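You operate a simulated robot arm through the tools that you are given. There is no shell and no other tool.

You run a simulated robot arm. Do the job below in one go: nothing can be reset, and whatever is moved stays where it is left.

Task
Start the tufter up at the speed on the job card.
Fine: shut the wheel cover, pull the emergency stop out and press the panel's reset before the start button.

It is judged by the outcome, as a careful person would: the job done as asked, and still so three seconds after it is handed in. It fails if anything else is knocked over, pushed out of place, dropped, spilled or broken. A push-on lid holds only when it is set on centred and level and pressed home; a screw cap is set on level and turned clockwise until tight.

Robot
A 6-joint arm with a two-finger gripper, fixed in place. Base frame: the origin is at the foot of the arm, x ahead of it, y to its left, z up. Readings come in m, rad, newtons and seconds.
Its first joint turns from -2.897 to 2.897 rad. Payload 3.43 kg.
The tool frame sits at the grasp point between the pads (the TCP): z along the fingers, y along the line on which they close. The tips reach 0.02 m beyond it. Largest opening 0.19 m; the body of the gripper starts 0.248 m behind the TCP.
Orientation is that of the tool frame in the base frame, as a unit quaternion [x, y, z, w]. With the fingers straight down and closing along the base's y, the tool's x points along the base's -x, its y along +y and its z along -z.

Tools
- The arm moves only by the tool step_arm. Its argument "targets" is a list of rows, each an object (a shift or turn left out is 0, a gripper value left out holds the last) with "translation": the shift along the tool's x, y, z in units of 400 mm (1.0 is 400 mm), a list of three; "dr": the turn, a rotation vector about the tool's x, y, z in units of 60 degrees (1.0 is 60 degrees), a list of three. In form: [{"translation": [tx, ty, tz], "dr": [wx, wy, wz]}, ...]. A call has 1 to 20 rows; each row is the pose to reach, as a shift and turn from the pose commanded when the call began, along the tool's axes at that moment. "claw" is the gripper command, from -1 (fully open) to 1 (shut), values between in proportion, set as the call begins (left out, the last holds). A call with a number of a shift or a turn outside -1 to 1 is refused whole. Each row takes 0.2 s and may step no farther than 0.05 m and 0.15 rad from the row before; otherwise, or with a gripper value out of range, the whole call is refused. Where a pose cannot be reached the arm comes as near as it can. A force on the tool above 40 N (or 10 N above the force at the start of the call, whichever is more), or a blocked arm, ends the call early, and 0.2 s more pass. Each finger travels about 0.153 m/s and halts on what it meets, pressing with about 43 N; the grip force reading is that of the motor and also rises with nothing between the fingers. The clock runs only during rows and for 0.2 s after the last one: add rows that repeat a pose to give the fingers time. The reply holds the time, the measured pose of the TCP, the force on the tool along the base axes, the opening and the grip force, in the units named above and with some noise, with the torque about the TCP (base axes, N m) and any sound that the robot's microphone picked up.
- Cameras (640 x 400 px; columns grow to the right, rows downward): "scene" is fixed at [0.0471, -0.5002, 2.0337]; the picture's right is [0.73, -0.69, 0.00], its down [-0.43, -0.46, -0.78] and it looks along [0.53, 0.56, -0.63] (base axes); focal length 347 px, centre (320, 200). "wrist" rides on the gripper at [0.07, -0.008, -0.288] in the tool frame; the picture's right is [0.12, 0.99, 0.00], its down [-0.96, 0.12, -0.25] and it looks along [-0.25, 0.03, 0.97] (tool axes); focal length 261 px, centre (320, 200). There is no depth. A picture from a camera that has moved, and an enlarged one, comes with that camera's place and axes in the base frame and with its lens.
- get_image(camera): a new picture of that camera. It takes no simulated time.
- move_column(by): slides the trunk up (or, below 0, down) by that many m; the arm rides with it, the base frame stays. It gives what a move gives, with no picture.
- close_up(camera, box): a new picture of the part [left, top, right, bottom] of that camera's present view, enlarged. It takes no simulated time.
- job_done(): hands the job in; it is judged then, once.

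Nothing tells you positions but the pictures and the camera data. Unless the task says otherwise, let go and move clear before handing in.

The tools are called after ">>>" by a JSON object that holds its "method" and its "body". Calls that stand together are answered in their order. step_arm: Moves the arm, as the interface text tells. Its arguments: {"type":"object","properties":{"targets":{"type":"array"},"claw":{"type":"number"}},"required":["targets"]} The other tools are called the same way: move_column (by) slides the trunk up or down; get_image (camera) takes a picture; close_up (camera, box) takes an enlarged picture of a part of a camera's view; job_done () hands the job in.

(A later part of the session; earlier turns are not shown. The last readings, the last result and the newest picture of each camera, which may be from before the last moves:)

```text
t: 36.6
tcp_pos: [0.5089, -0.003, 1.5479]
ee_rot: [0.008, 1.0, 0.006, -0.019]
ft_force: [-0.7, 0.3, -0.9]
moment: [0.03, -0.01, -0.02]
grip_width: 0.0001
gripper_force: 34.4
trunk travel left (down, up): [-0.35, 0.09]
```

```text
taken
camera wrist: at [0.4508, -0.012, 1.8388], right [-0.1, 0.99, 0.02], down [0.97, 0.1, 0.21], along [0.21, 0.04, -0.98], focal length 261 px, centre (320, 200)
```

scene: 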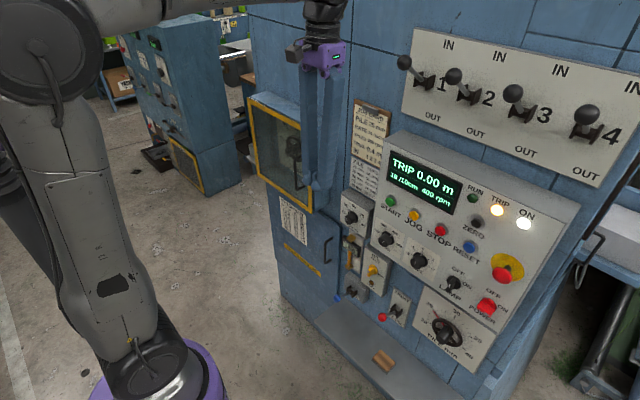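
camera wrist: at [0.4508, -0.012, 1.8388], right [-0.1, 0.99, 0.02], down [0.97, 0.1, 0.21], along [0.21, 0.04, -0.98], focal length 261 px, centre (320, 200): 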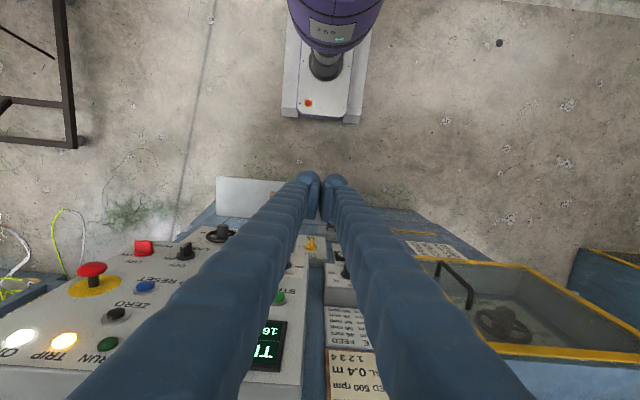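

I now understand the arm's posture: at full-down trunk the forearm lines up with a horizontal tool (a bad configuration), so a trunk only slightly lowered is better. I'll lower the trunk by 0.12 and pitch the tool to horizontal while moving forward.

>>> {"method": "move_column", "body": {"by": -0.12}}

>>> {"method": "step_arm", "body": {"targets": [{"translation": [-0.033, -0.014, 0.006], "dr": [0, -0.125, 0]}, {"translation": [-0.067, -0.028, 0.012], "dr": [0, -0.25, 0]}, {"translation": [-0.1, -0.042, 0.019], "dr": [0, -0.375, 0]}, {"translation": [-0.133, -0.056, 0.025], "dr": [0, -0.5, 0]}, {"translation": [-0.167, -0.07, 0.031], "dr": [0, -0.625, 0]}, {"translation": [-0.2, -0.084, 0.037], "dr": [0, -0.75, 0]}, {"translation": [-0.233, -0.098, 0.044], "dr": [0, -0.875, 0]}, {"translation": [-0.267, -0.112, 0.05], "dr": [0, -1.0, 0]}]}}

>>> {"method": "get_image", "body": {"camera": "scene"}}

```text
t: 38.1
tcp_pos: [0.5095, -0.0007, 1.4289]
ee_rot: [0.007, 1.0, 0.006, -0.02]
ft_force: [-1.0, 0.0, -0.1]
moment: [0.0, 0.0, 0.03]
grip_width: 0.0
gripper_force: 34.5
trunk travel left (down, up): [-0.23, 0.21]
```

```text
t: 39.9
tcp_pos: [0.6107, -0.0452, 1.4043]
ee_rot: [0.005, 0.884, 0.002, 0.467]
ft_force: [1.1, 0.2, 0.1]
moment: [-0.05, 0.14, -0.08]
grip_width: 0.0
gripper_force: 33.7
out of reach, approached as far as the arm can: row 8
trunk travel left (down, up): [-0.23, 0.21]
```

```text
taken
```

scene: 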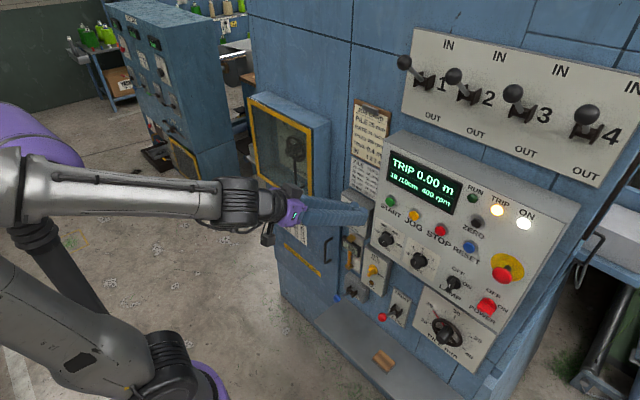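

Pitching is limited at 34° below horizontal here; I think the elbow can't fold tightly enough when the wrist is close to the shoulder. Let me look at the knob, buttons and e‑stop closely to decide which tool tilt works for each.

>>> {"method": "close_up", "body": {"camera": "scene", "box": [365, 215, 445, 275]}}

>>> {"method": "close_up", "body": {"camera": "scene", "box": [450, 220, 550, 330]}}

>>> {"method": "get_image", "body": {"camera": "wrist"}}

```text
6.67 times, centred on (405, 245) of scene
camera zoom: at [0.0471, -0.5002, 2.0337], right [0.73, -0.69, 0.0], down [-0.43, -0.46, -0.78], along [0.53, 0.56, -0.63], focal length 2315 px, centre (-247, -100)
```

zoom: 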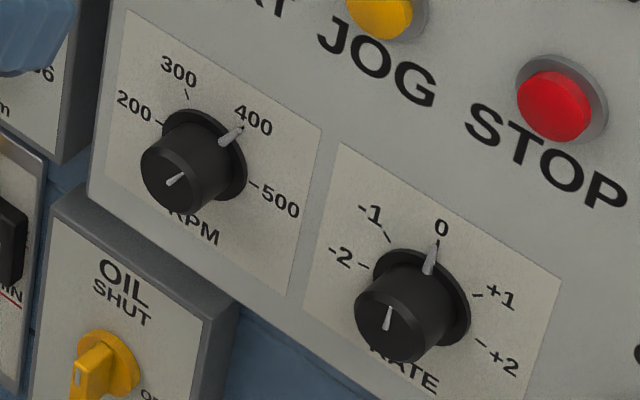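

```text
3.64 times, centred on (500, 275) of scene
camera zoom: at [0.0471, -0.5002, 2.0337], right [0.73, -0.69, 0.0], down [-0.43, -0.46, -0.78], along [0.53, 0.56, -0.63], focal length 1263 px, centre (-334, -73)
```

zoom: 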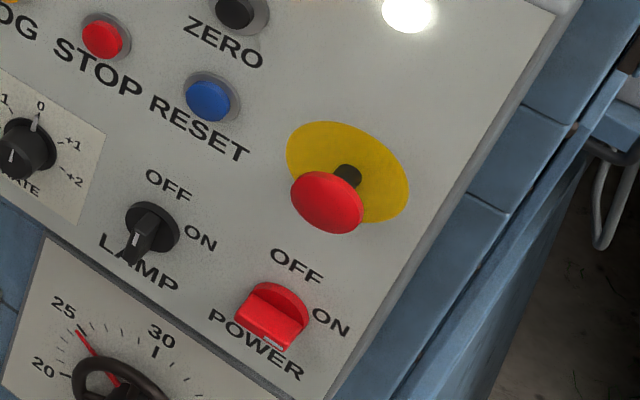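

```text
taken
camera wrist: at [0.3341, -0.0519, 1.5082], right [-0.06, 0.99, -0.09], down [0.34, 0.1, 0.93], along [0.94, 0.03, -0.34], focal length 261 px, centre (320, 200)
```

wrist: 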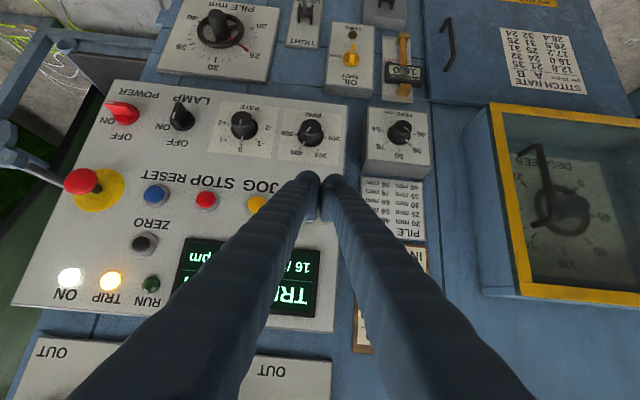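

The RPM knob points at 400 and must go clockwise to 500 (roughly +50°). Let me look at the arm itself to understand its current posture and limits.

>>> {"method": "close_up", "body": {"camera": "scene", "box": [0, 60, 380, 400]}}

```text
1.18 times, centred on (190, 230) of scene
camera zoom: at [0.0471, -0.5002, 2.0337], right [0.73, -0.69, 0.0], down [-0.43, -0.46, -0.78], along [0.53, 0.56, -0.63], focal length 409 px, centre (473, 165)
```

zoom: 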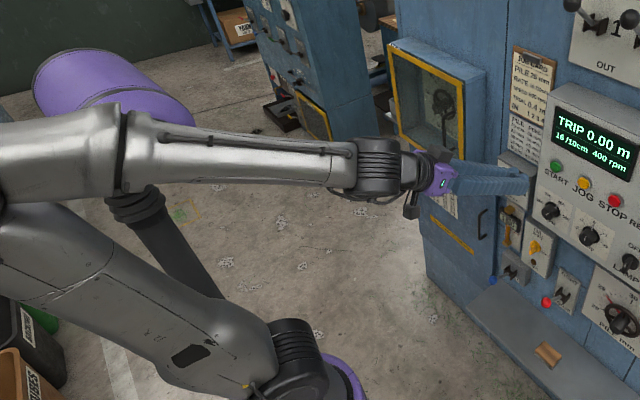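

The arm is UR-like, and its elbow can't fold further; with the trunk lower and the tool pitched ~30° down I should reach the knob and buttons comfortably. Lowering the trunk so the fingers sit in front of the RPM knob.

>>> {"method": "move_column", "body": {"by": -0.21}}

>>> {"method": "get_image", "body": {"camera": "wrist"}}

```text
t: 42.2
tcp_pos: [0.612, -0.0437, 1.1952]
ee_rot: [0.007, 0.884, 0.005, 0.467]
ft_force: [0.0, 0.7, -0.8]
moment: [-0.04, -0.02, 0.0]
grip_width: 0.0002
gripper_force: 34.7
trunk travel left (down, up): [-0.02, 0.42]
```

```text
taken
camera wrist: at [0.3343, -0.0511, 1.2987], right [-0.06, 0.99, -0.08], down [0.34, 0.1, 0.94], along [0.94, 0.03, -0.34], focal length 261 px, centre (320, 200)
```

wrist: 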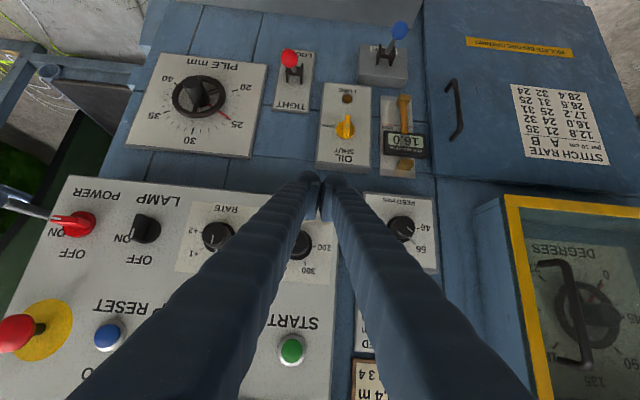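

The RPM knob is at about (0.745, −0.066, 1.224). I'll lower the trunk the last 2 cm, open the fingers to ~8 cm, and move to a pre-grasp in front of the knob with the pitch reduced to about 25°.

>>> {"method": "move_column", "body": {"by": -0.02}}

>>> {"method": "step_arm", "body": {"targets": [{"translation": [-0.083, -0.017, -0.003], "dr": [0, -0.05, 0]}, {"translation": [-0.166, -0.034, -0.005], "dr": [0, -0.1, 0]}, {"translation": [-0.249, -0.0515, -0.008], "dr": [0, -0.15, 0]}, {"translation": [-0.249, -0.0515, -0.008], "dr": [0, -0.15, 0]}], "claw": 0.158}}

>>> {"method": "get_image", "body": {"camera": "wrist"}}

```text
t: 42.9
tcp_pos: [0.6104, -0.0439, 1.1743]
ee_rot: [0.006, 0.884, 0.006, 0.468]
ft_force: [-0.8, -0.5, 0.6]
moment: [-0.01, 0.02, 0.02]
grip_width: 0.0
gripper_force: 34.1
trunk travel left (down, up): [0.0, 0.44]
```

```text
t: 43.9
tcp_pos: [0.6636, -0.0691, 1.2591]
ee_rot: [0.007, 0.844, 0.005, 0.536]
ft_force: [-0.3, -0.7, 0.0]
moment: [-0.01, -0.01, 0.01]
grip_width: 0.0798
gripper_force: 0.1
trunk travel left (down, up): [0.0, 0.44]
```

```text
taken
camera wrist: at [0.3745, -0.0756, 1.3179], right [-0.04, 0.99, -0.09], down [0.19, 0.1, 0.98], along [0.98, 0.03, -0.19], focal length 261 px, centre (320, 200)
```

wrist: 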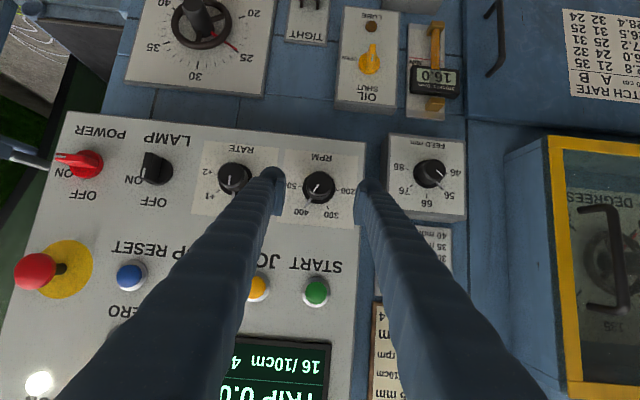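

The knob sits centred between the open fingers. A close-up to read the dial's angles.

>>> {"method": "close_up", "body": {"camera": "wrist", "box": [270, 130, 370, 230]}}

```text
4.00 times, centred on (320, 180) of wrist
camera zoom: at [0.3745, -0.0756, 1.3179], right [-0.04, 0.99, -0.09], down [0.19, 0.1, 0.98], along [0.98, 0.03, -0.19], focal length 1043 px, centre (320, 280)
```

zoom: 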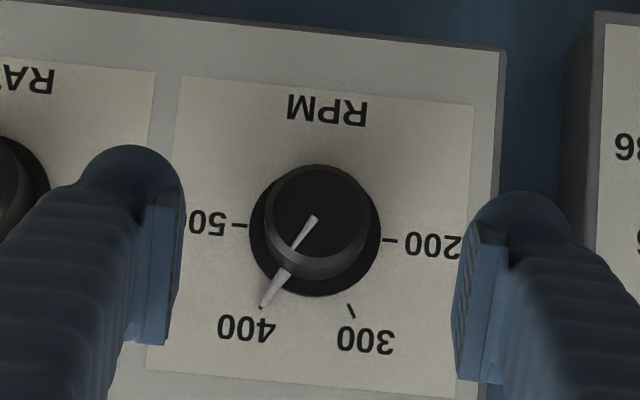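

The dial is 200 at −90°, 300 at −30°, 400 at +30°, 500 at +90° — so I need a 60° clockwise turn. I'll pre-roll the hand −30° about the knob's axis so the turn stays within comfortable reach.

>>> {"method": "step_arm", "body": {"targets": [{"translation": [-0.001, 0.013, 0], "dr": [0.053, -0.001, -0.113]}, {"translation": [-0.002, 0.026, 0], "dr": [0.106, -0.0015, -0.226]}, {"translation": [-0.003, 0.038, -0.001], "dr": [0.159, -0.002, -0.339]}, {"translation": [-0.0045, 0.051, -0.001], "dr": [0.212, -0.003, -0.4525]}, {"translation": [-0.0045, 0.051, -0.001], "dr": [0.212, -0.003, -0.4525]}]}}

>>> {"method": "get_image", "body": {"camera": "wrist"}}

```text
t: 45.0
tcp_pos: [0.6652, -0.0474, 1.2593]
ee_rot: [-0.134, 0.817, -0.213, 0.518]
ft_force: [0.2, 0.7, 0.0]
moment: [0.02, -0.01, 0.02]
grip_width: 0.0799
gripper_force: 0.0
trunk travel left (down, up): [0.0, 0.44]
```

```text
taken
camera wrist: at [0.3755, -0.0237, 1.3152], right [-0.05, 0.81, -0.58], down [0.19, 0.58, 0.8], along [0.98, -0.07, -0.18], focal length 261 px, centre (320, 200)
```

wrist: 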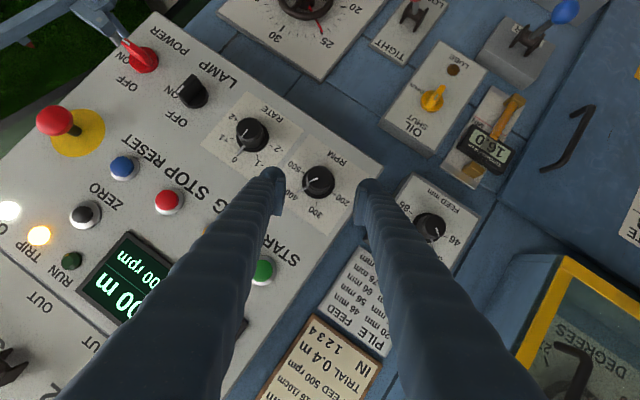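

Still centred. Now approaching along the finger direction to straddle the knob.

>>> {"method": "step_arm", "body": {"targets": [{"translation": [0, 0, 0.06]}, {"translation": [0, 0, 0.12]}, {"translation": [0, 0, 0.165]}, {"translation": [0, 0, 0.195]}, {"translation": [0, 0, 0.195]}]}}

>>> {"method": "close_up", "body": {"camera": "wrist", "box": [220, 110, 420, 240]}}

>>> {"method": "close_up", "body": {"camera": "scene", "box": [320, 190, 450, 280]}}

```text
t: 46.2
tcp_pos: [0.7365, -0.0622, 1.2303]
ee_rot: [-0.133, 0.817, -0.214, 0.518]
ft_force: [-0.3, 0.3, 0.5]
moment: [0.01, -0.02, -0.03]
grip_width: 0.0802
gripper_force: 0.1
trunk travel left (down, up): [0.0, 0.44]
```

```text
3.08 times, centred on (320, 175) of wrist
camera zoom: at [0.4466, -0.0391, 1.2854], right [-0.05, 0.82, -0.58], down [0.19, 0.57, 0.8], along [0.98, -0.07, -0.18], focal length 802 px, centre (320, 277)
```

zoom: 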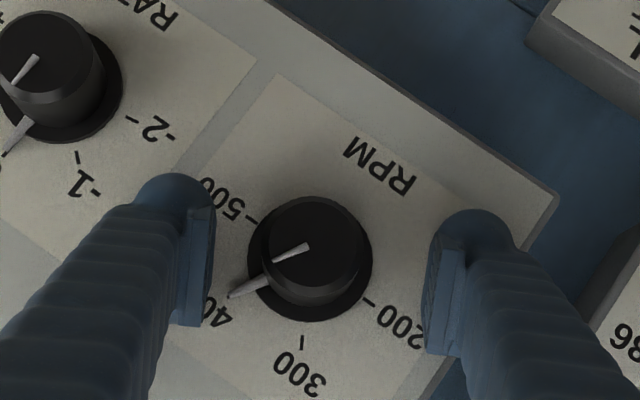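

```text
4.44 times, centred on (385, 235) of scene
camera zoom: at [0.0471, -0.5002, 2.0337], right [0.73, -0.69, 0.0], down [-0.43, -0.46, -0.78], along [0.53, 0.56, -0.63], focal length 1543 px, centre (31, 44)
```

zoom: 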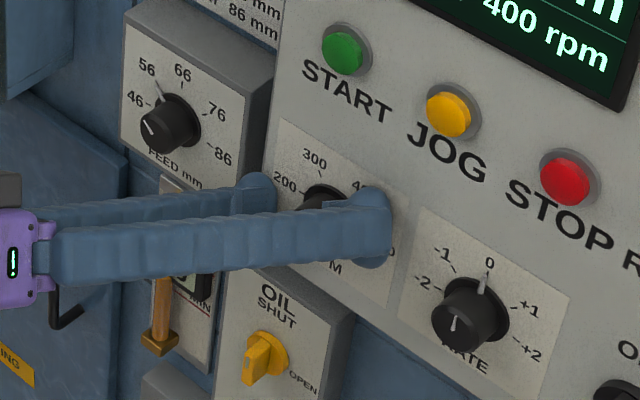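

The fingertips straddle the knob. Closing on it.

>>> {"method": "step_arm", "body": {"targets": [{"translation": [0, 0, 0]}, {"translation": [0, 0, 0]}, {"translation": [0, 0, 0]}], "claw": 1}}

>>> {"method": "close_up", "body": {"camera": "wrist", "box": [220, 110, 420, 240]}}

>>> {"method": "close_up", "body": {"camera": "scene", "box": [320, 190, 450, 280]}}

```text
t: 47.0
tcp_pos: [0.7357, -0.0657, 1.2323]
ee_rot: [-0.13, 0.817, -0.215, 0.519]
ft_force: [1.6, -22.9, 11.6]
moment: [-0.22, 0.09, -0.35]
grip_width: 0.037
gripper_force: 44.9
trunk travel left (down, up): [0.0, 0.44]
```

```text
3.08 times, centred on (320, 175) of wrist
camera zoom: at [0.4459, -0.0414, 1.2865], right [-0.04, 0.82, -0.58], down [0.19, 0.57, 0.8], along [0.98, -0.07, -0.18], focal length 802 px, centre (320, 277)
```

zoom: 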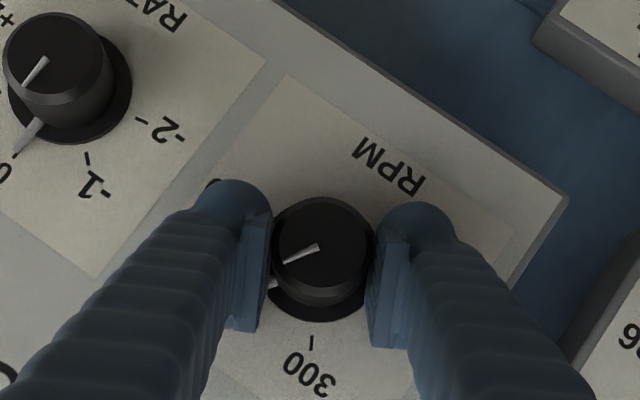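

```text
4.44 times, centred on (385, 235) of scene
camera zoom: at [0.0471, -0.5002, 2.0337], right [0.73, -0.69, 0.0], down [-0.43, -0.46, -0.78], along [0.53, 0.56, -0.63], focal length 1543 px, centre (31, 44)
```

zoom: 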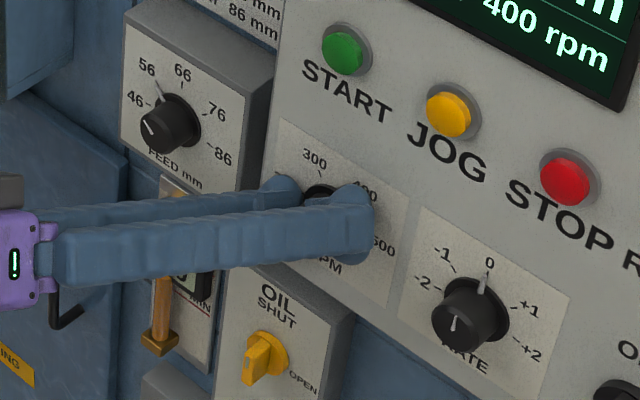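

The knob is gripped (3.7 cm). I'll relax the small side load and turn it 30° clockwise first, then check the dial and display.

>>> {"method": "step_arm", "body": {"targets": [{"translation": [0, -0.01, 0]}, {"translation": [0.0005, -0.012, 0], "dr": [-0.0534, 0.0014, 0.113]}, {"translation": [0.001, -0.0145, 0.0005], "dr": [-0.1069, 0.0027, 0.226]}, {"translation": [0.0015, -0.0165, 0.0007], "dr": [-0.16, 0.004, 0.339]}, {"translation": [0.002, -0.018, 0.001], "dr": [-0.2137, 0.0054, 0.452]}]}}

>>> {"method": "close_up", "body": {"camera": "wrist", "box": [220, 110, 420, 240]}}

>>> {"method": "close_up", "body": {"camera": "scene", "box": [340, 150, 500, 280]}}

```text
t: 48.0
tcp_pos: [0.7338, -0.0689, 1.2331]
ee_rot: [-0.061, 0.841, -0.1, 0.529]
ft_force: [2.6, 15.1, -0.1]
moment: [0.09, -0.24, 0.66]
grip_width: 0.0368
gripper_force: 45.3
out of reach, approached as far as the arm can: row 4
trunk travel left (down, up): [0.0, 0.44]
stopped in row 4: the force on the tool passed its limit at 48 N (the readings are from after the stop); the commanded pose is now the measured one
```

```text
3.08 times, centred on (320, 175) of wrist
camera zoom: at [0.4459, -0.0603, 1.2939], right [-0.05, 0.94, -0.34], down [0.19, 0.34, 0.92], along [0.98, -0.02, -0.2], focal length 802 px, centre (320, 277)
```

zoom: 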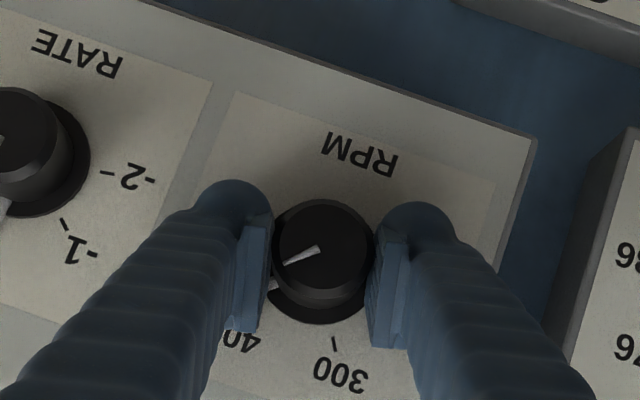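

```text
3.08 times, centred on (420, 215) of scene
camera zoom: at [0.0471, -0.5002, 2.0337], right [0.73, -0.69, 0.0], down [-0.43, -0.46, -0.78], along [0.53, 0.56, -0.63], focal length 1068 px, centre (12, 154)
```

zoom: 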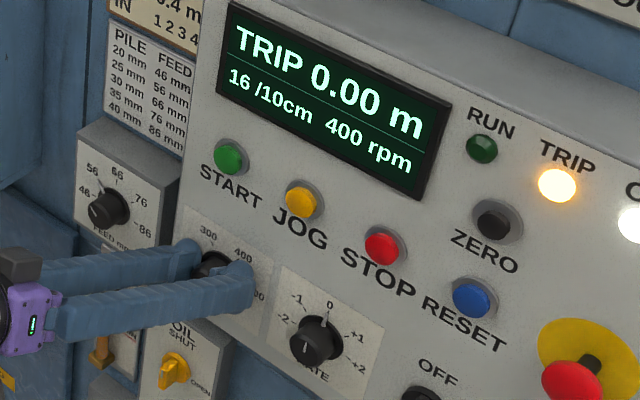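

The knob turned with the fingers about 17°, but then the wrist came close to alignment with the forearm and the arm stalled. I'll release and back off, then re-grip with a steeper pitch where the wrist is freer.

>>> {"method": "step_arm", "body": {"targets": [{"translation": [0, 0, 0]}, {"translation": [0, 0, 0]}, {"translation": [0, 0, -0.05]}, {"translation": [0, 0, -0.12]}, {"translation": [0, 0, -0.2]}], "claw": 0.158}}

>>> {"method": "close_up", "body": {"camera": "wrist", "box": [220, 110, 420, 240]}}

>>> {"method": "close_up", "body": {"camera": "scene", "box": [340, 150, 500, 280]}}

```text
t: 49.2
tcp_pos: [0.6729, -0.0648, 1.2628]
ee_rot: [-0.1, 0.834, -0.126, 0.527]
ft_force: [0.2, -1.0, 0.3]
moment: [0.0, -0.09, 0.05]
grip_width: 0.0798
gripper_force: 0.1
out of reach, approached as far as the arm can: row 5
trunk travel left (down, up): [0.0, 0.44]
```

```text
3.08 times, centred on (320, 175) of wrist
camera zoom: at [0.3837, -0.0619, 1.3243], right [-0.08, 0.91, -0.42], down [0.18, 0.42, 0.89], along [0.98, 0.0, -0.2], focal length 802 px, centre (320, 277)
```

zoom: 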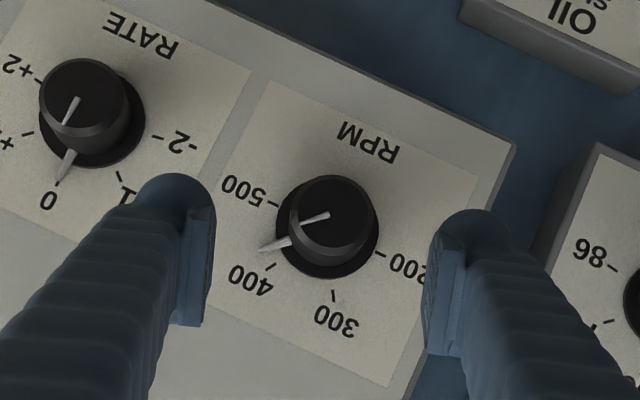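

```text
3.08 times, centred on (420, 215) of scene
camera zoom: at [0.0471, -0.5002, 2.0337], right [0.73, -0.69, 0.0], down [-0.43, -0.46, -0.78], along [0.53, 0.56, -0.63], focal length 1068 px, centre (12, 154)
```

zoom: 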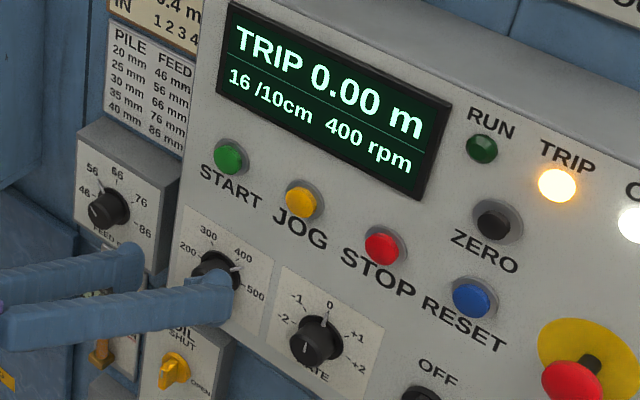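

The knob stays where it was left (about 17° past 400), so roughly 43° remain. I'll re-orient to a steeper pitch (42° down, rolled −22°) in front of the knob.

>>> {"method": "step_arm", "body": {"targets": [{"translation": [-0.021, 0.009, 0.003], "dr": [0.02, 0.094, -0.0106]}, {"translation": [-0.042, 0.018, 0.007], "dr": [0.04, 0.188, -0.0212]}, {"translation": [-0.063, 0.027, 0.01], "dr": [0.0602, 0.2825, -0.0318]}, {"translation": [-0.063, 0.027, 0.01], "dr": [0.0602, 0.2825, -0.0318]}]}}

>>> {"method": "close_up", "body": {"camera": "wrist", "box": [220, 110, 420, 240]}}

```text
t: 50.2
tcp_pos: [0.6865, -0.0499, 1.2812]
ee_rot: [-0.042, 0.905, -0.143, 0.399]
ft_force: [-0.7, -0.5, -0.4]
moment: [-0.04, -0.01, 0.02]
grip_width: 0.0799
gripper_force: 0.0
out of reach, approached as far as the arm can: row 1
trunk travel left (down, up): [0.0, 0.44]
```

```text
3.08 times, centred on (320, 175) of wrist
camera zoom: at [0.4281, -0.0051, 1.4177], right [-0.04, 0.93, -0.37], down [0.48, 0.35, 0.81], along [0.88, -0.14, -0.46], focal length 802 px, centre (320, 277)
```

zoom: 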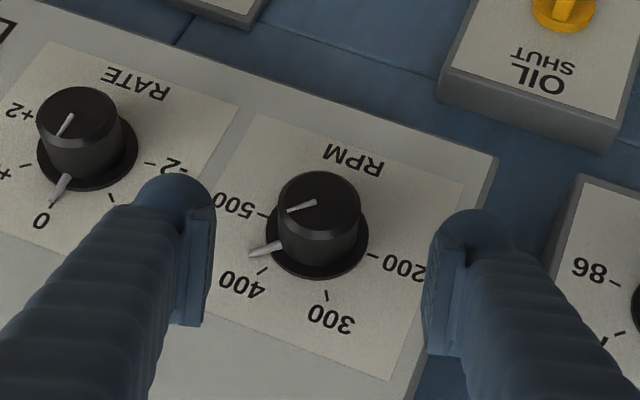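

The hand is now at the steeper angle with the knob centred. Approaching so the fingertips straddle it, with the TCP on the knob's axis.

>>> {"method": "step_arm", "body": {"targets": [{"translation": [0.022, 0, 0.04]}, {"translation": [0.022, 0, 0.09]}, {"translation": [0.022, 0, 0.135]}, {"translation": [0.022, 0, 0.165]}, {"translation": [0.022, 0, 0.185]}, {"translation": [0.022, 0, 0.185]}]}}

>>> {"method": "close_up", "body": {"camera": "wrist", "box": [220, 110, 420, 240]}}

>>> {"method": "close_up", "body": {"camera": "scene", "box": [320, 190, 450, 280]}}

```text
t: 51.6
tcp_pos: [0.7332, -0.0681, 1.2297]
ee_rot: [-0.041, 0.904, -0.143, 0.4]
ft_force: [-14.6, 2.5, 5.6]
moment: [0.32, 0.0, 0.78]
grip_width: 0.0808
gripper_force: 0.7
trunk travel left (down, up): [0.0, 0.44]
```

```text
3.08 times, centred on (320, 175) of wrist
camera zoom: at [0.4746, -0.0232, 1.3656], right [-0.04, 0.93, -0.37], down [0.47, 0.35, 0.81], along [0.88, -0.14, -0.45], focal length 802 px, centre (320, 277)
```

zoom: 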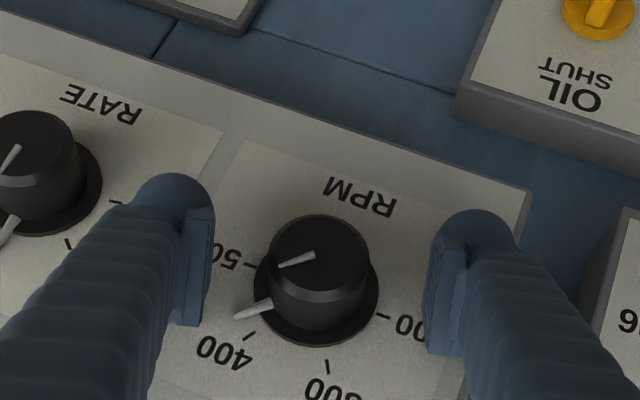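

```text
4.44 times, centred on (385, 235) of scene
camera zoom: at [0.0471, -0.5002, 2.0337], right [0.73, -0.69, 0.0], down [-0.43, -0.46, -0.78], along [0.53, 0.56, -0.63], focal length 1543 px, centre (31, 44)
```

zoom: 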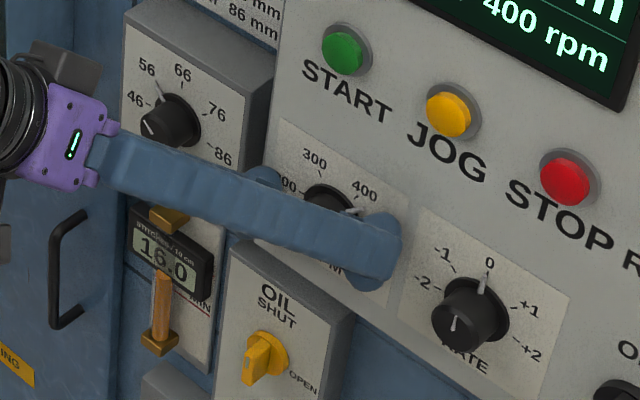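

One fingertip lightly touches the panel face (so the face is at x ≈ 0.764). I'll back off 4 mm and close on the knob.

>>> {"method": "step_arm", "body": {"targets": [{"translation": [0, 0, -0.012]}, {"translation": [0, 0, -0.012]}]}}

>>> {"method": "step_arm", "body": {"targets": [{"translation": [0, 0, 0]}, {"translation": [0, 0, 0]}, {"translation": [0, 0, 0]}], "claw": 1}}

>>> {"method": "close_up", "body": {"camera": "wrist", "box": [220, 110, 420, 240]}}

```text
t: 52.2
tcp_pos: [0.7315, -0.0684, 1.2296]
ee_rot: [-0.042, 0.905, -0.142, 0.4]
ft_force: [-0.8, 0.2, 0.0]
moment: [-0.03, 0.02, 0.01]
grip_width: 0.08
gripper_force: 0.1
trunk travel left (down, up): [0.0, 0.44]
```

```text
t: 53.0
tcp_pos: [0.7324, -0.0677, 1.2308]
ee_rot: [-0.041, 0.904, -0.143, 0.4]
ft_force: [0.4, -1.9, 0.9]
moment: [0.0, 0.1, 0.22]
grip_width: 0.0369
gripper_force: 44.4
trunk travel left (down, up): [0.0, 0.44]
```

```text
3.08 times, centred on (320, 175) of wrist
camera zoom: at [0.4737, -0.0237, 1.3672], right [-0.04, 0.93, -0.37], down [0.47, 0.35, 0.81], along [0.88, -0.14, -0.45], focal length 802 px, centre (320, 277)
```

zoom: 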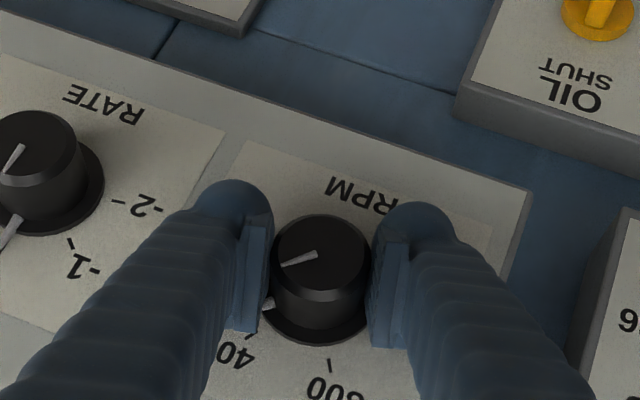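

Cleanly centred grip with almost no side load. Turning about 43° clockwise around the knob's axis.

>>> {"method": "step_arm", "body": {"targets": [{"translation": [0.0003, -0.001, 0.0004], "dr": [-0.0811, 0.0046, 0.0877]}, {"translation": [0.0007, -0.0023, 0.0008], "dr": [-0.1622, 0.0091, 0.1754]}, {"translation": [0.0011, -0.0035, 0.0012], "dr": [-0.2433, 0.0137, 0.2631]}, {"translation": [0.0015, -0.0047, 0.0017], "dr": [-0.3244, 0.0183, 0.3508]}, {"translation": [0.0018, -0.0058, 0.002], "dr": [-0.4055, 0.0228, 0.4385]}, {"translation": [0.0022, -0.007, 0.0025], "dr": [-0.4866, 0.0274, 0.5262]}]}}

>>> {"method": "close_up", "body": {"camera": "wrist", "box": [220, 110, 420, 240]}}

>>> {"method": "close_up", "body": {"camera": "scene", "box": [340, 150, 500, 280]}}

```text
t: 54.4
tcp_pos: [0.7326, -0.0697, 1.2309]
ee_rot: [-0.017, 0.912, -0.085, 0.402]
ft_force: [5.5, -7.8, 9.8]
moment: [-0.06, -0.07, 0.22]
grip_width: 0.0366
gripper_force: 44.6
out of reach, approached as far as the arm can: row 2, 3, 4, 5, 6
trunk travel left (down, up): [0.0, 0.44]
```

```text
3.08 times, centred on (320, 175) of wrist
camera zoom: at [0.4736, -0.0418, 1.3717], right [-0.04, 0.97, -0.26], down [0.47, 0.24, 0.85], along [0.88, -0.09, -0.47], focal length 802 px, centre (320, 277)
```

zoom: 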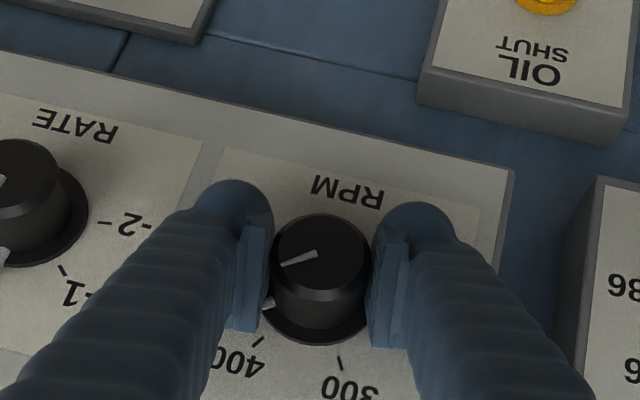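

```text
3.08 times, centred on (420, 215) of scene
camera zoom: at [0.0471, -0.5002, 2.0337], right [0.73, -0.69, 0.0], down [-0.43, -0.46, -0.78], along [0.53, 0.56, -0.63], focal length 1068 px, centre (12, 154)
```

zoom: 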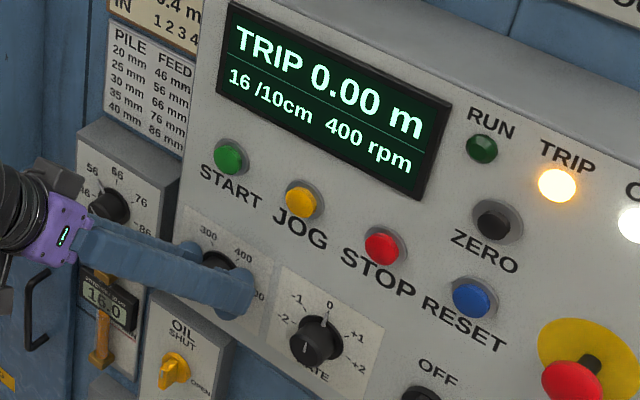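

The turn stalled again after ~7°, so some wrist joint is near a limit in this direction. I'll look at the arm's wrist configuration before choosing another way.

>>> {"method": "close_up", "body": {"camera": "scene", "box": [180, 120, 400, 300]}}

>>> {"method": "get_image", "body": {"camera": "scene"}}

```text
2.22 times, centred on (290, 210) of scene
camera zoom: at [0.0471, -0.5002, 2.0337], right [0.73, -0.69, 0.0], down [-0.43, -0.46, -0.78], along [0.53, 0.56, -0.63], focal length 772 px, centre (387, 178)
```

zoom: 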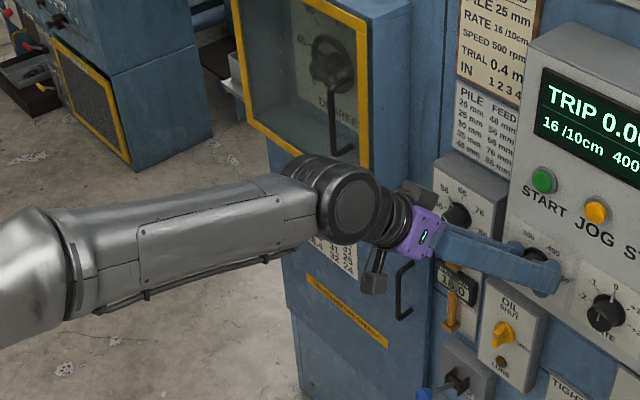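

```text
taken
```

scene: 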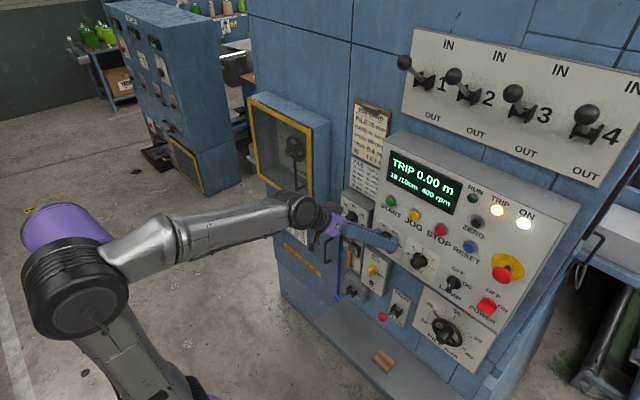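

The arm has a spherical wrist, and its forearm roll is near its limit for this turn direction; rolls in the negative direction are free. So I'll release, re-grip with the hand rolled about −58°, and use the free range (−58° → −18°) to turn the knob.

>>> {"method": "step_arm", "body": {"targets": [{"translation": [0, 0, 0]}, {"translation": [0, 0, 0]}, {"translation": [0, 0, -0.05]}, {"translation": [0, 0, -0.12]}, {"translation": [0, 0, -0.17]}], "claw": 0.158}}

>>> {"method": "close_up", "body": {"camera": "scene", "box": [340, 150, 500, 280]}}

```text
t: 55.6
tcp_pos: [0.6806, -0.0617, 1.2769]
ee_rot: [-0.02, 0.911, -0.089, 0.401]
ft_force: [0.1, 0.8, 0.6]
moment: [0.03, 0.02, 0.01]
grip_width: 0.08
gripper_force: 0.0
trunk travel left (down, up): [0.0, 0.44]
```

```text
3.08 times, centred on (420, 215) of scene
camera zoom: at [0.0471, -0.5002, 2.0337], right [0.73, -0.69, 0.0], down [-0.43, -0.46, -0.78], along [0.53, 0.56, -0.63], focal length 1068 px, centre (12, 154)
```

zoom: 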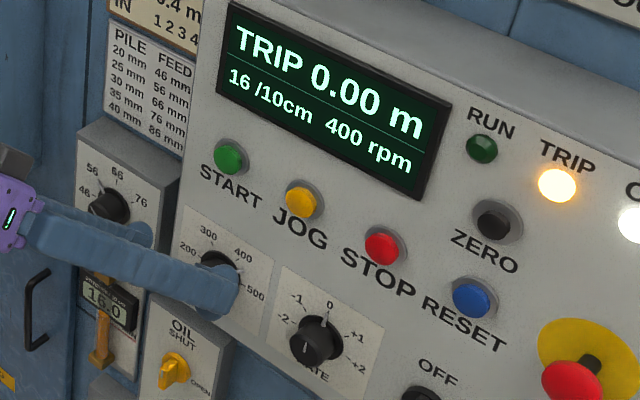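

Moving to the new pre-grasp with the hand rolled about −58°.

>>> {"method": "step_arm", "body": {"targets": [{"translation": [0.006, 0.016, 0.003], "dr": [0.085, -0.004, -0.101]}, {"translation": [0.013, 0.032, 0.006], "dr": [0.17, -0.008, -0.203]}, {"translation": [0.019, 0.048, 0.009], "dr": [0.256, -0.012, -0.304]}, {"translation": [0.025, 0.065, 0.012], "dr": [0.341, -0.016, -0.406]}, {"translation": [0.032, 0.081, 0.015], "dr": [0.427, -0.02, -0.507]}, {"translation": [0.038, 0.097, 0.018], "dr": [0.512, -0.0242, -0.6086]}, {"translation": [0.038, 0.097, 0.018], "dr": [0.512, -0.0242, -0.6086]}]}}

>>> {"method": "get_image", "body": {"camera": "wrist"}}

>>> {"method": "get_image", "body": {"camera": "scene"}}

```text
t: 57.2
tcp_pos: [0.6803, -0.0244, 1.2528]
ee_rot: [-0.194, 0.801, -0.44, 0.356]
ft_force: [0.3, 0.2, 0.0]
moment: [-0.05, 0.03, -0.1]
grip_width: 0.0797
gripper_force: 0.0
trunk travel left (down, up): [0.0, 0.44]
```

```text
taken
camera wrist: at [0.4196, 0.0923, 1.3349], right [-0.08, 0.46, -0.89], down [0.46, 0.8, 0.37], along [0.88, -0.38, -0.27], focal length 261 px, centre (320, 200)
```

wrist: 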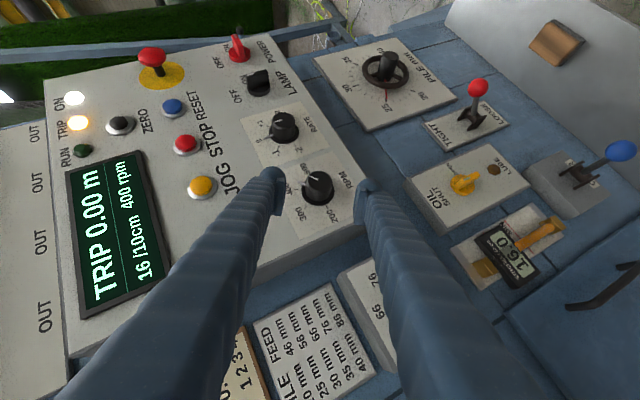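

```text
taken
```

scene: 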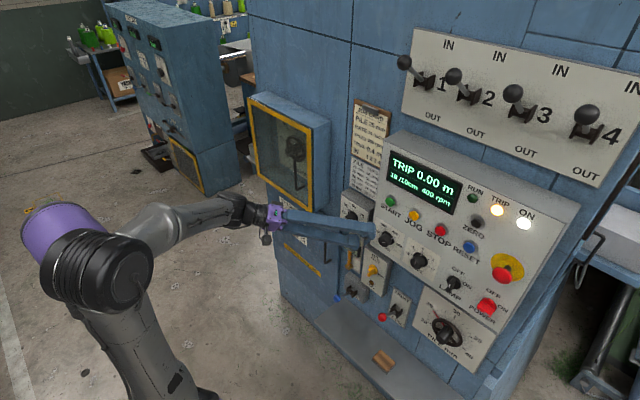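

Reached cleanly. Approaching the knob and straddling it.

>>> {"method": "step_arm", "body": {"targets": [{"translation": [0.007, -0.006, 0.04]}, {"translation": [0.007, -0.006, 0.09]}, {"translation": [0.007, -0.006, 0.14]}, {"translation": [0.007, -0.006, 0.165]}, {"translation": [0.007, -0.006, 0.18]}, {"translation": [0.007, -0.006, 0.18]}]}}

>>> {"method": "close_up", "body": {"camera": "wrist", "box": [220, 110, 420, 240]}}

>>> {"method": "close_up", "body": {"camera": "scene", "box": [320, 190, 450, 280]}}

```text
t: 58.6
tcp_pos: [0.7307, -0.0703, 1.2287]
ee_rot: [-0.194, 0.801, -0.441, 0.356]
ft_force: [0.6, -0.6, -0.6]
moment: [0.01, 0.02, 0.0]
grip_width: 0.0801
gripper_force: 0.1
trunk travel left (down, up): [0.0, 0.44]
```

```text
3.08 times, centred on (320, 175) of wrist
camera zoom: at [0.4713, 0.0466, 1.3107], right [-0.08, 0.46, -0.88], down [0.46, 0.8, 0.38], along [0.88, -0.38, -0.28], focal length 802 px, centre (320, 277)
```

zoom: 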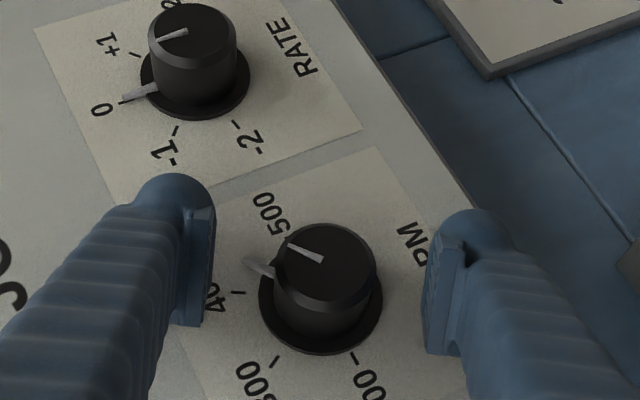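

```text
4.44 times, centred on (385, 235) of scene
camera zoom: at [0.0471, -0.5002, 2.0337], right [0.73, -0.69, 0.0], down [-0.43, -0.46, -0.78], along [0.53, 0.56, -0.63], focal length 1543 px, centre (31, 44)
```

zoom: 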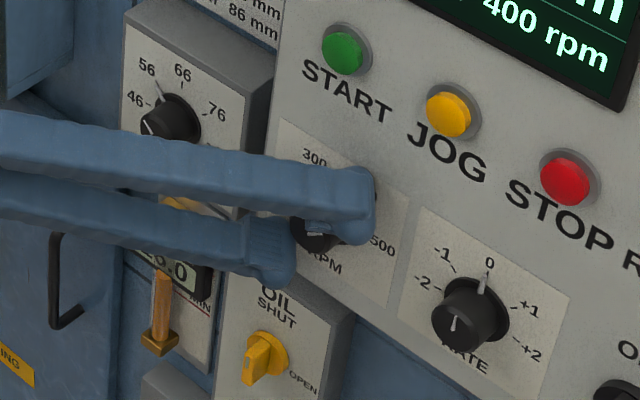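

Well centred. The pointer is ~24° past 400, so about 36° remain. Closing on the knob.

>>> {"method": "step_arm", "body": {"targets": [{"translation": [0, 0, 0]}, {"translation": [0, 0, 0]}, {"translation": [0, 0, 0]}], "claw": 1}}

```text
t: 59.4
tcp_pos: [0.7308, -0.0685, 1.2258]
ee_rot: [-0.195, 0.802, -0.438, 0.355]
ft_force: [-6.1, 9.1, -15.6]
moment: [0.0, 0.13, 0.4]
grip_width: 0.037
gripper_force: 45.0
trunk travel left (down, up): [0.0, 0.44]
```

Small side load; I'll relax it and turn 36° clockwise about the knob's axis.

>>> {"method": "step_arm", "body": {"targets": [{"translation": [0, 0.008, 0]}, {"translation": [0, 0.008, 0], "dr": [-0.067, 0, 0.074]}, {"translation": [0, 0.008, 0], "dr": [-0.134, 0, 0.148]}, {"translation": [0, 0.008, 0], "dr": [-0.201, 0, 0.222]}, {"translation": [0, 0.008, 0], "dr": [-0.268, 0, 0.296]}, {"translation": [0, 0.008, 0], "dr": [-0.335, -0.001, 0.37]}, {"translation": [0, 0.008, 0], "dr": [-0.402, -0.001, 0.444]}, {"translation": [0, 0.008, 0], "dr": [-0.402, -0.001, 0.444]}]}}

>>> {"method": "close_up", "body": {"camera": "wrist", "box": [220, 110, 420, 240]}}

>>> {"method": "close_up", "body": {"camera": "scene", "box": [340, 150, 500, 280]}}

```text
t: 61.2
tcp_pos: [0.732, -0.0686, 1.2276]
ee_rot: [-0.075, 0.897, -0.171, 0.401]
ft_force: [22.2, -18.7, 27.1]
moment: [-0.31, -0.58, 0.28]
grip_width: 0.0367
gripper_force: 45.1
trunk travel left (down, up): [0.0, 0.44]
```

```text
3.08 times, centred on (320, 175) of wrist
camera zoom: at [0.4705, -0.0239, 1.3603], right [-0.08, 0.89, -0.45], down [0.46, 0.43, 0.78], along [0.89, -0.14, -0.44], focal length 802 px, centre (320, 277)
```

zoom: 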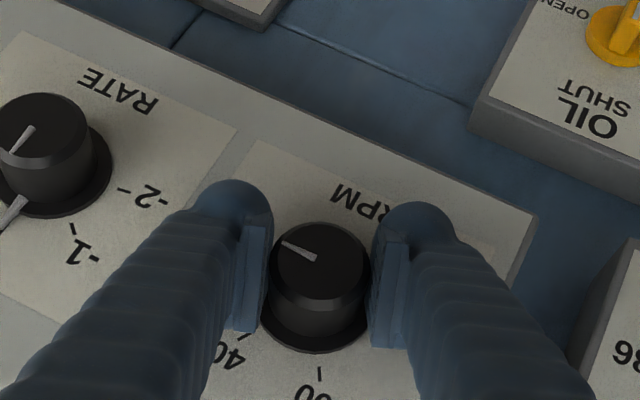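

```text
3.08 times, centred on (420, 215) of scene
camera zoom: at [0.0471, -0.5002, 2.0337], right [0.73, -0.69, 0.0], down [-0.43, -0.46, -0.78], along [0.53, 0.56, -0.63], focal length 1068 px, centre (12, 154)
```

zoom: 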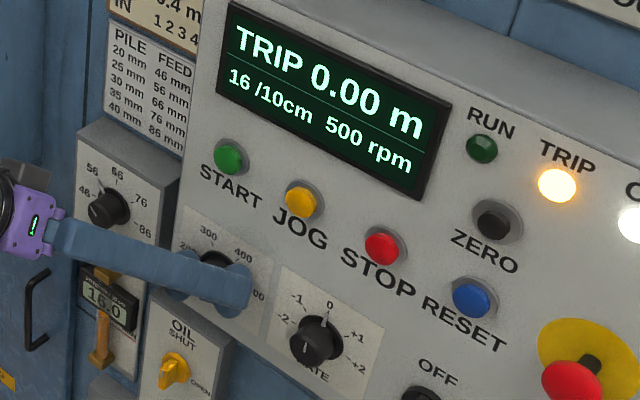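

The display now reads 500 rpm. Releasing the knob and backing off to verify it stays.

>>> {"method": "step_arm", "body": {"targets": [{"translation": [0, 0, 0]}, {"translation": [0, 0, 0]}, {"translation": [0, 0, -0.05]}, {"translation": [0, 0, -0.12]}, {"translation": [0, 0, -0.2]}, {"translation": [0, 0, -0.25]}], "claw": 0.158}}

>>> {"method": "close_up", "body": {"camera": "wrist", "box": [220, 110, 420, 240]}}

>>> {"method": "close_up", "body": {"camera": "scene", "box": [340, 150, 560, 330]}}

```text
t: 62.6
tcp_pos: [0.6543, -0.0422, 1.287]
ee_rot: [-0.075, 0.898, -0.171, 0.399]
ft_force: [-0.8, 0.8, 0.3]
moment: [0.02, -0.02, 0.01]
grip_width: 0.08
gripper_force: 0.1
trunk travel left (down, up): [0.0, 0.44]
```

```text
3.08 times, centred on (320, 175) of wrist
camera zoom: at [0.3946, 0.0028, 1.4215], right [-0.08, 0.89, -0.45], down [0.46, 0.43, 0.78], along [0.88, -0.15, -0.44], focal length 802 px, centre (320, 277)
```

zoom: 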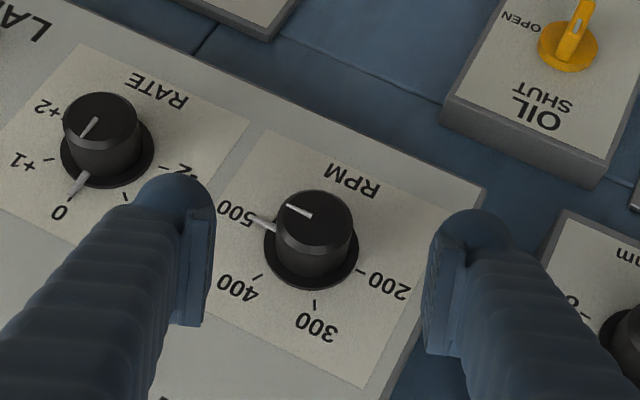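

```text
2.22 times, centred on (450, 240) of scene
camera zoom: at [0.0471, -0.5002, 2.0337], right [0.73, -0.69, 0.0], down [-0.43, -0.46, -0.78], along [0.53, 0.56, -0.63], focal length 772 px, centre (31, 111)
```

zoom: 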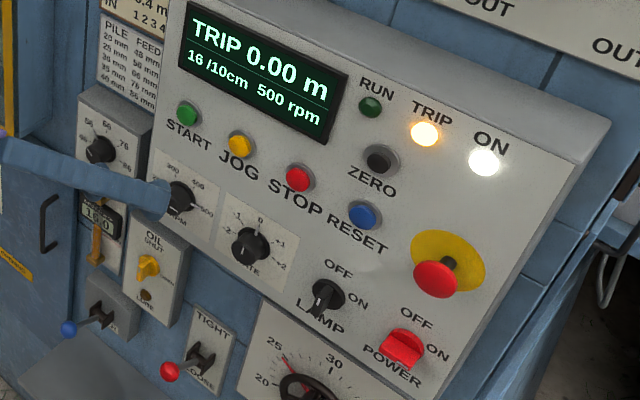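

RPM pointer is on 500 and the display confirms 500 rpm. Next is the e‑stop at about (0.727, −0.416, 1.37): I'll keep the wrist on its free side by rolling to −58° again while moving right.

>>> {"method": "step_arm", "body": {"targets": [{"translation": [0.005, -0.058, -0.005], "dr": [0.081, 0, -0.091]}, {"translation": [0.009, -0.116, -0.011], "dr": [0.162, -0.001, -0.181]}, {"translation": [0.014, -0.174, -0.016], "dr": [0.244, -0.001, -0.272]}, {"translation": [0.018, -0.232, -0.022], "dr": [0.325, -0.002, -0.362]}, {"translation": [0.023, -0.29, -0.027], "dr": [0.4061, -0.0021, -0.4528]}, {"translation": [0.023, -0.29, -0.027], "dr": [0.4061, -0.0021, -0.4528]}]}}

>>> {"method": "get_image", "body": {"camera": "wrist"}}

```text
t: 64.0
tcp_pos: [0.6397, -0.1506, 1.3289]
ee_rot: [-0.198, 0.798, -0.443, 0.357]
ft_force: [-0.1, -0.3, -0.8]
moment: [0.03, -0.02, -0.01]
grip_width: 0.0803
gripper_force: 0.0
trunk travel left (down, up): [0.0, 0.44]
```

```text
taken
camera wrist: at [0.3801, -0.035, 1.4101], right [-0.08, 0.45, -0.89], down [0.46, 0.81, 0.37], along [0.88, -0.38, -0.27], focal length 261 px, centre (320, 200)
```

wrist: 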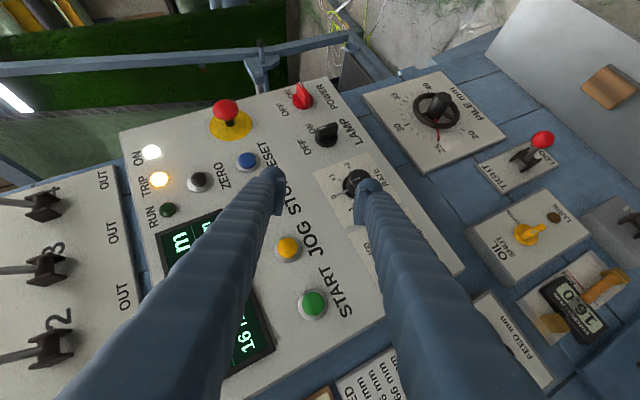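

E‑stop head estimated at (0.727, −0.415, 1.372). Moving to a pre-grasp 10 cm in front of it along the finger direction.

>>> {"method": "step_arm", "body": {"targets": [{"translation": [0.0378, -0.0736, 0.0418]}, {"translation": [0.0755, -0.1472, 0.0837]}, {"translation": [0.1133, -0.2208, 0.1255]}, {"translation": [0.151, -0.2945, 0.1673]}, {"translation": [0.1888, -0.3681, 0.2092]}, {"translation": [0.2265, -0.4417, 0.251]}, {"translation": [0.2265, -0.4417, 0.251]}]}}

>>> {"method": "get_image", "body": {"camera": "wrist"}}

>>> {"method": "get_image", "body": {"camera": "scene"}}

```text
t: 65.6
tcp_pos: [0.6621, -0.3522, 1.3943]
ee_rot: [-0.193, 0.794, -0.45, 0.359]
ft_force: [0.4, 0.5, 0.0]
moment: [0.04, 0.01, 0.0]
grip_width: 0.0799
gripper_force: 0.1
out of reach, approached as far as the arm can: row 6, 7
trunk travel left (down, up): [0.0, 0.44]
```

```text
taken
camera wrist: at [0.4014, -0.2338, 1.4704], right [-0.06, 0.44, -0.9], down [0.46, 0.81, 0.37], along [0.89, -0.39, -0.25], focal length 261 px, centre (320, 200)
```

wrist: 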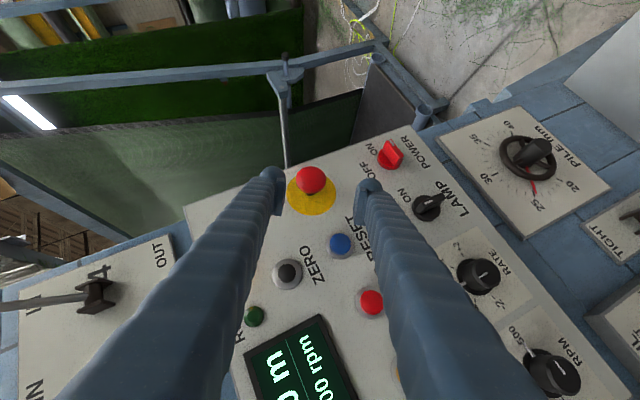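

```text
taken
```

scene: 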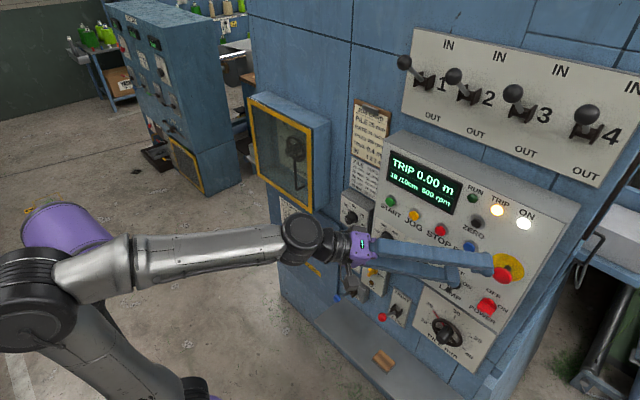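

I'm in front of the e‑stop but near the wrist limit again. Rolling the hand further (toward −82°, fingers closing almost vertically) should move it away from that limit.

>>> {"method": "step_arm", "body": {"targets": [{"translation": [0.007, 0.011, -0.003], "dr": [0.083, 0, -0.1]}, {"translation": [0.015, 0.021, -0.007], "dr": [0.165, 0, -0.2]}, {"translation": [0.022, 0.032, -0.01], "dr": [0.248, -0.001, -0.2995]}, {"translation": [0.022, 0.032, -0.01], "dr": [0.248, -0.001, -0.2995]}]}}

>>> {"method": "get_image", "body": {"camera": "wrist"}}

```text
t: 66.6
tcp_pos: [0.651, -0.348, 1.3814]
ee_rot: [-0.272, 0.694, -0.593, 0.305]
ft_force: [-0.2, 0.0, 0.2]
moment: [0.01, -0.03, -0.05]
grip_width: 0.0798
gripper_force: 0.0
trunk travel left (down, up): [0.0, 0.44]
```

```text
taken
camera wrist: at [0.3909, -0.2109, 1.4154], right [-0.09, 0.06, -0.99], down [0.45, 0.89, 0.01], along [0.89, -0.45, -0.11], focal length 261 px, centre (320, 200)
```

wrist: 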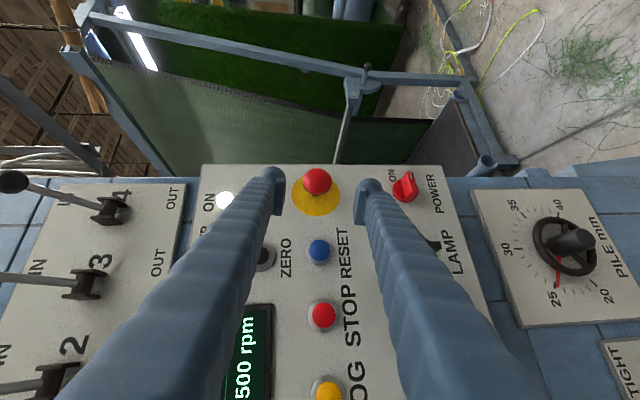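

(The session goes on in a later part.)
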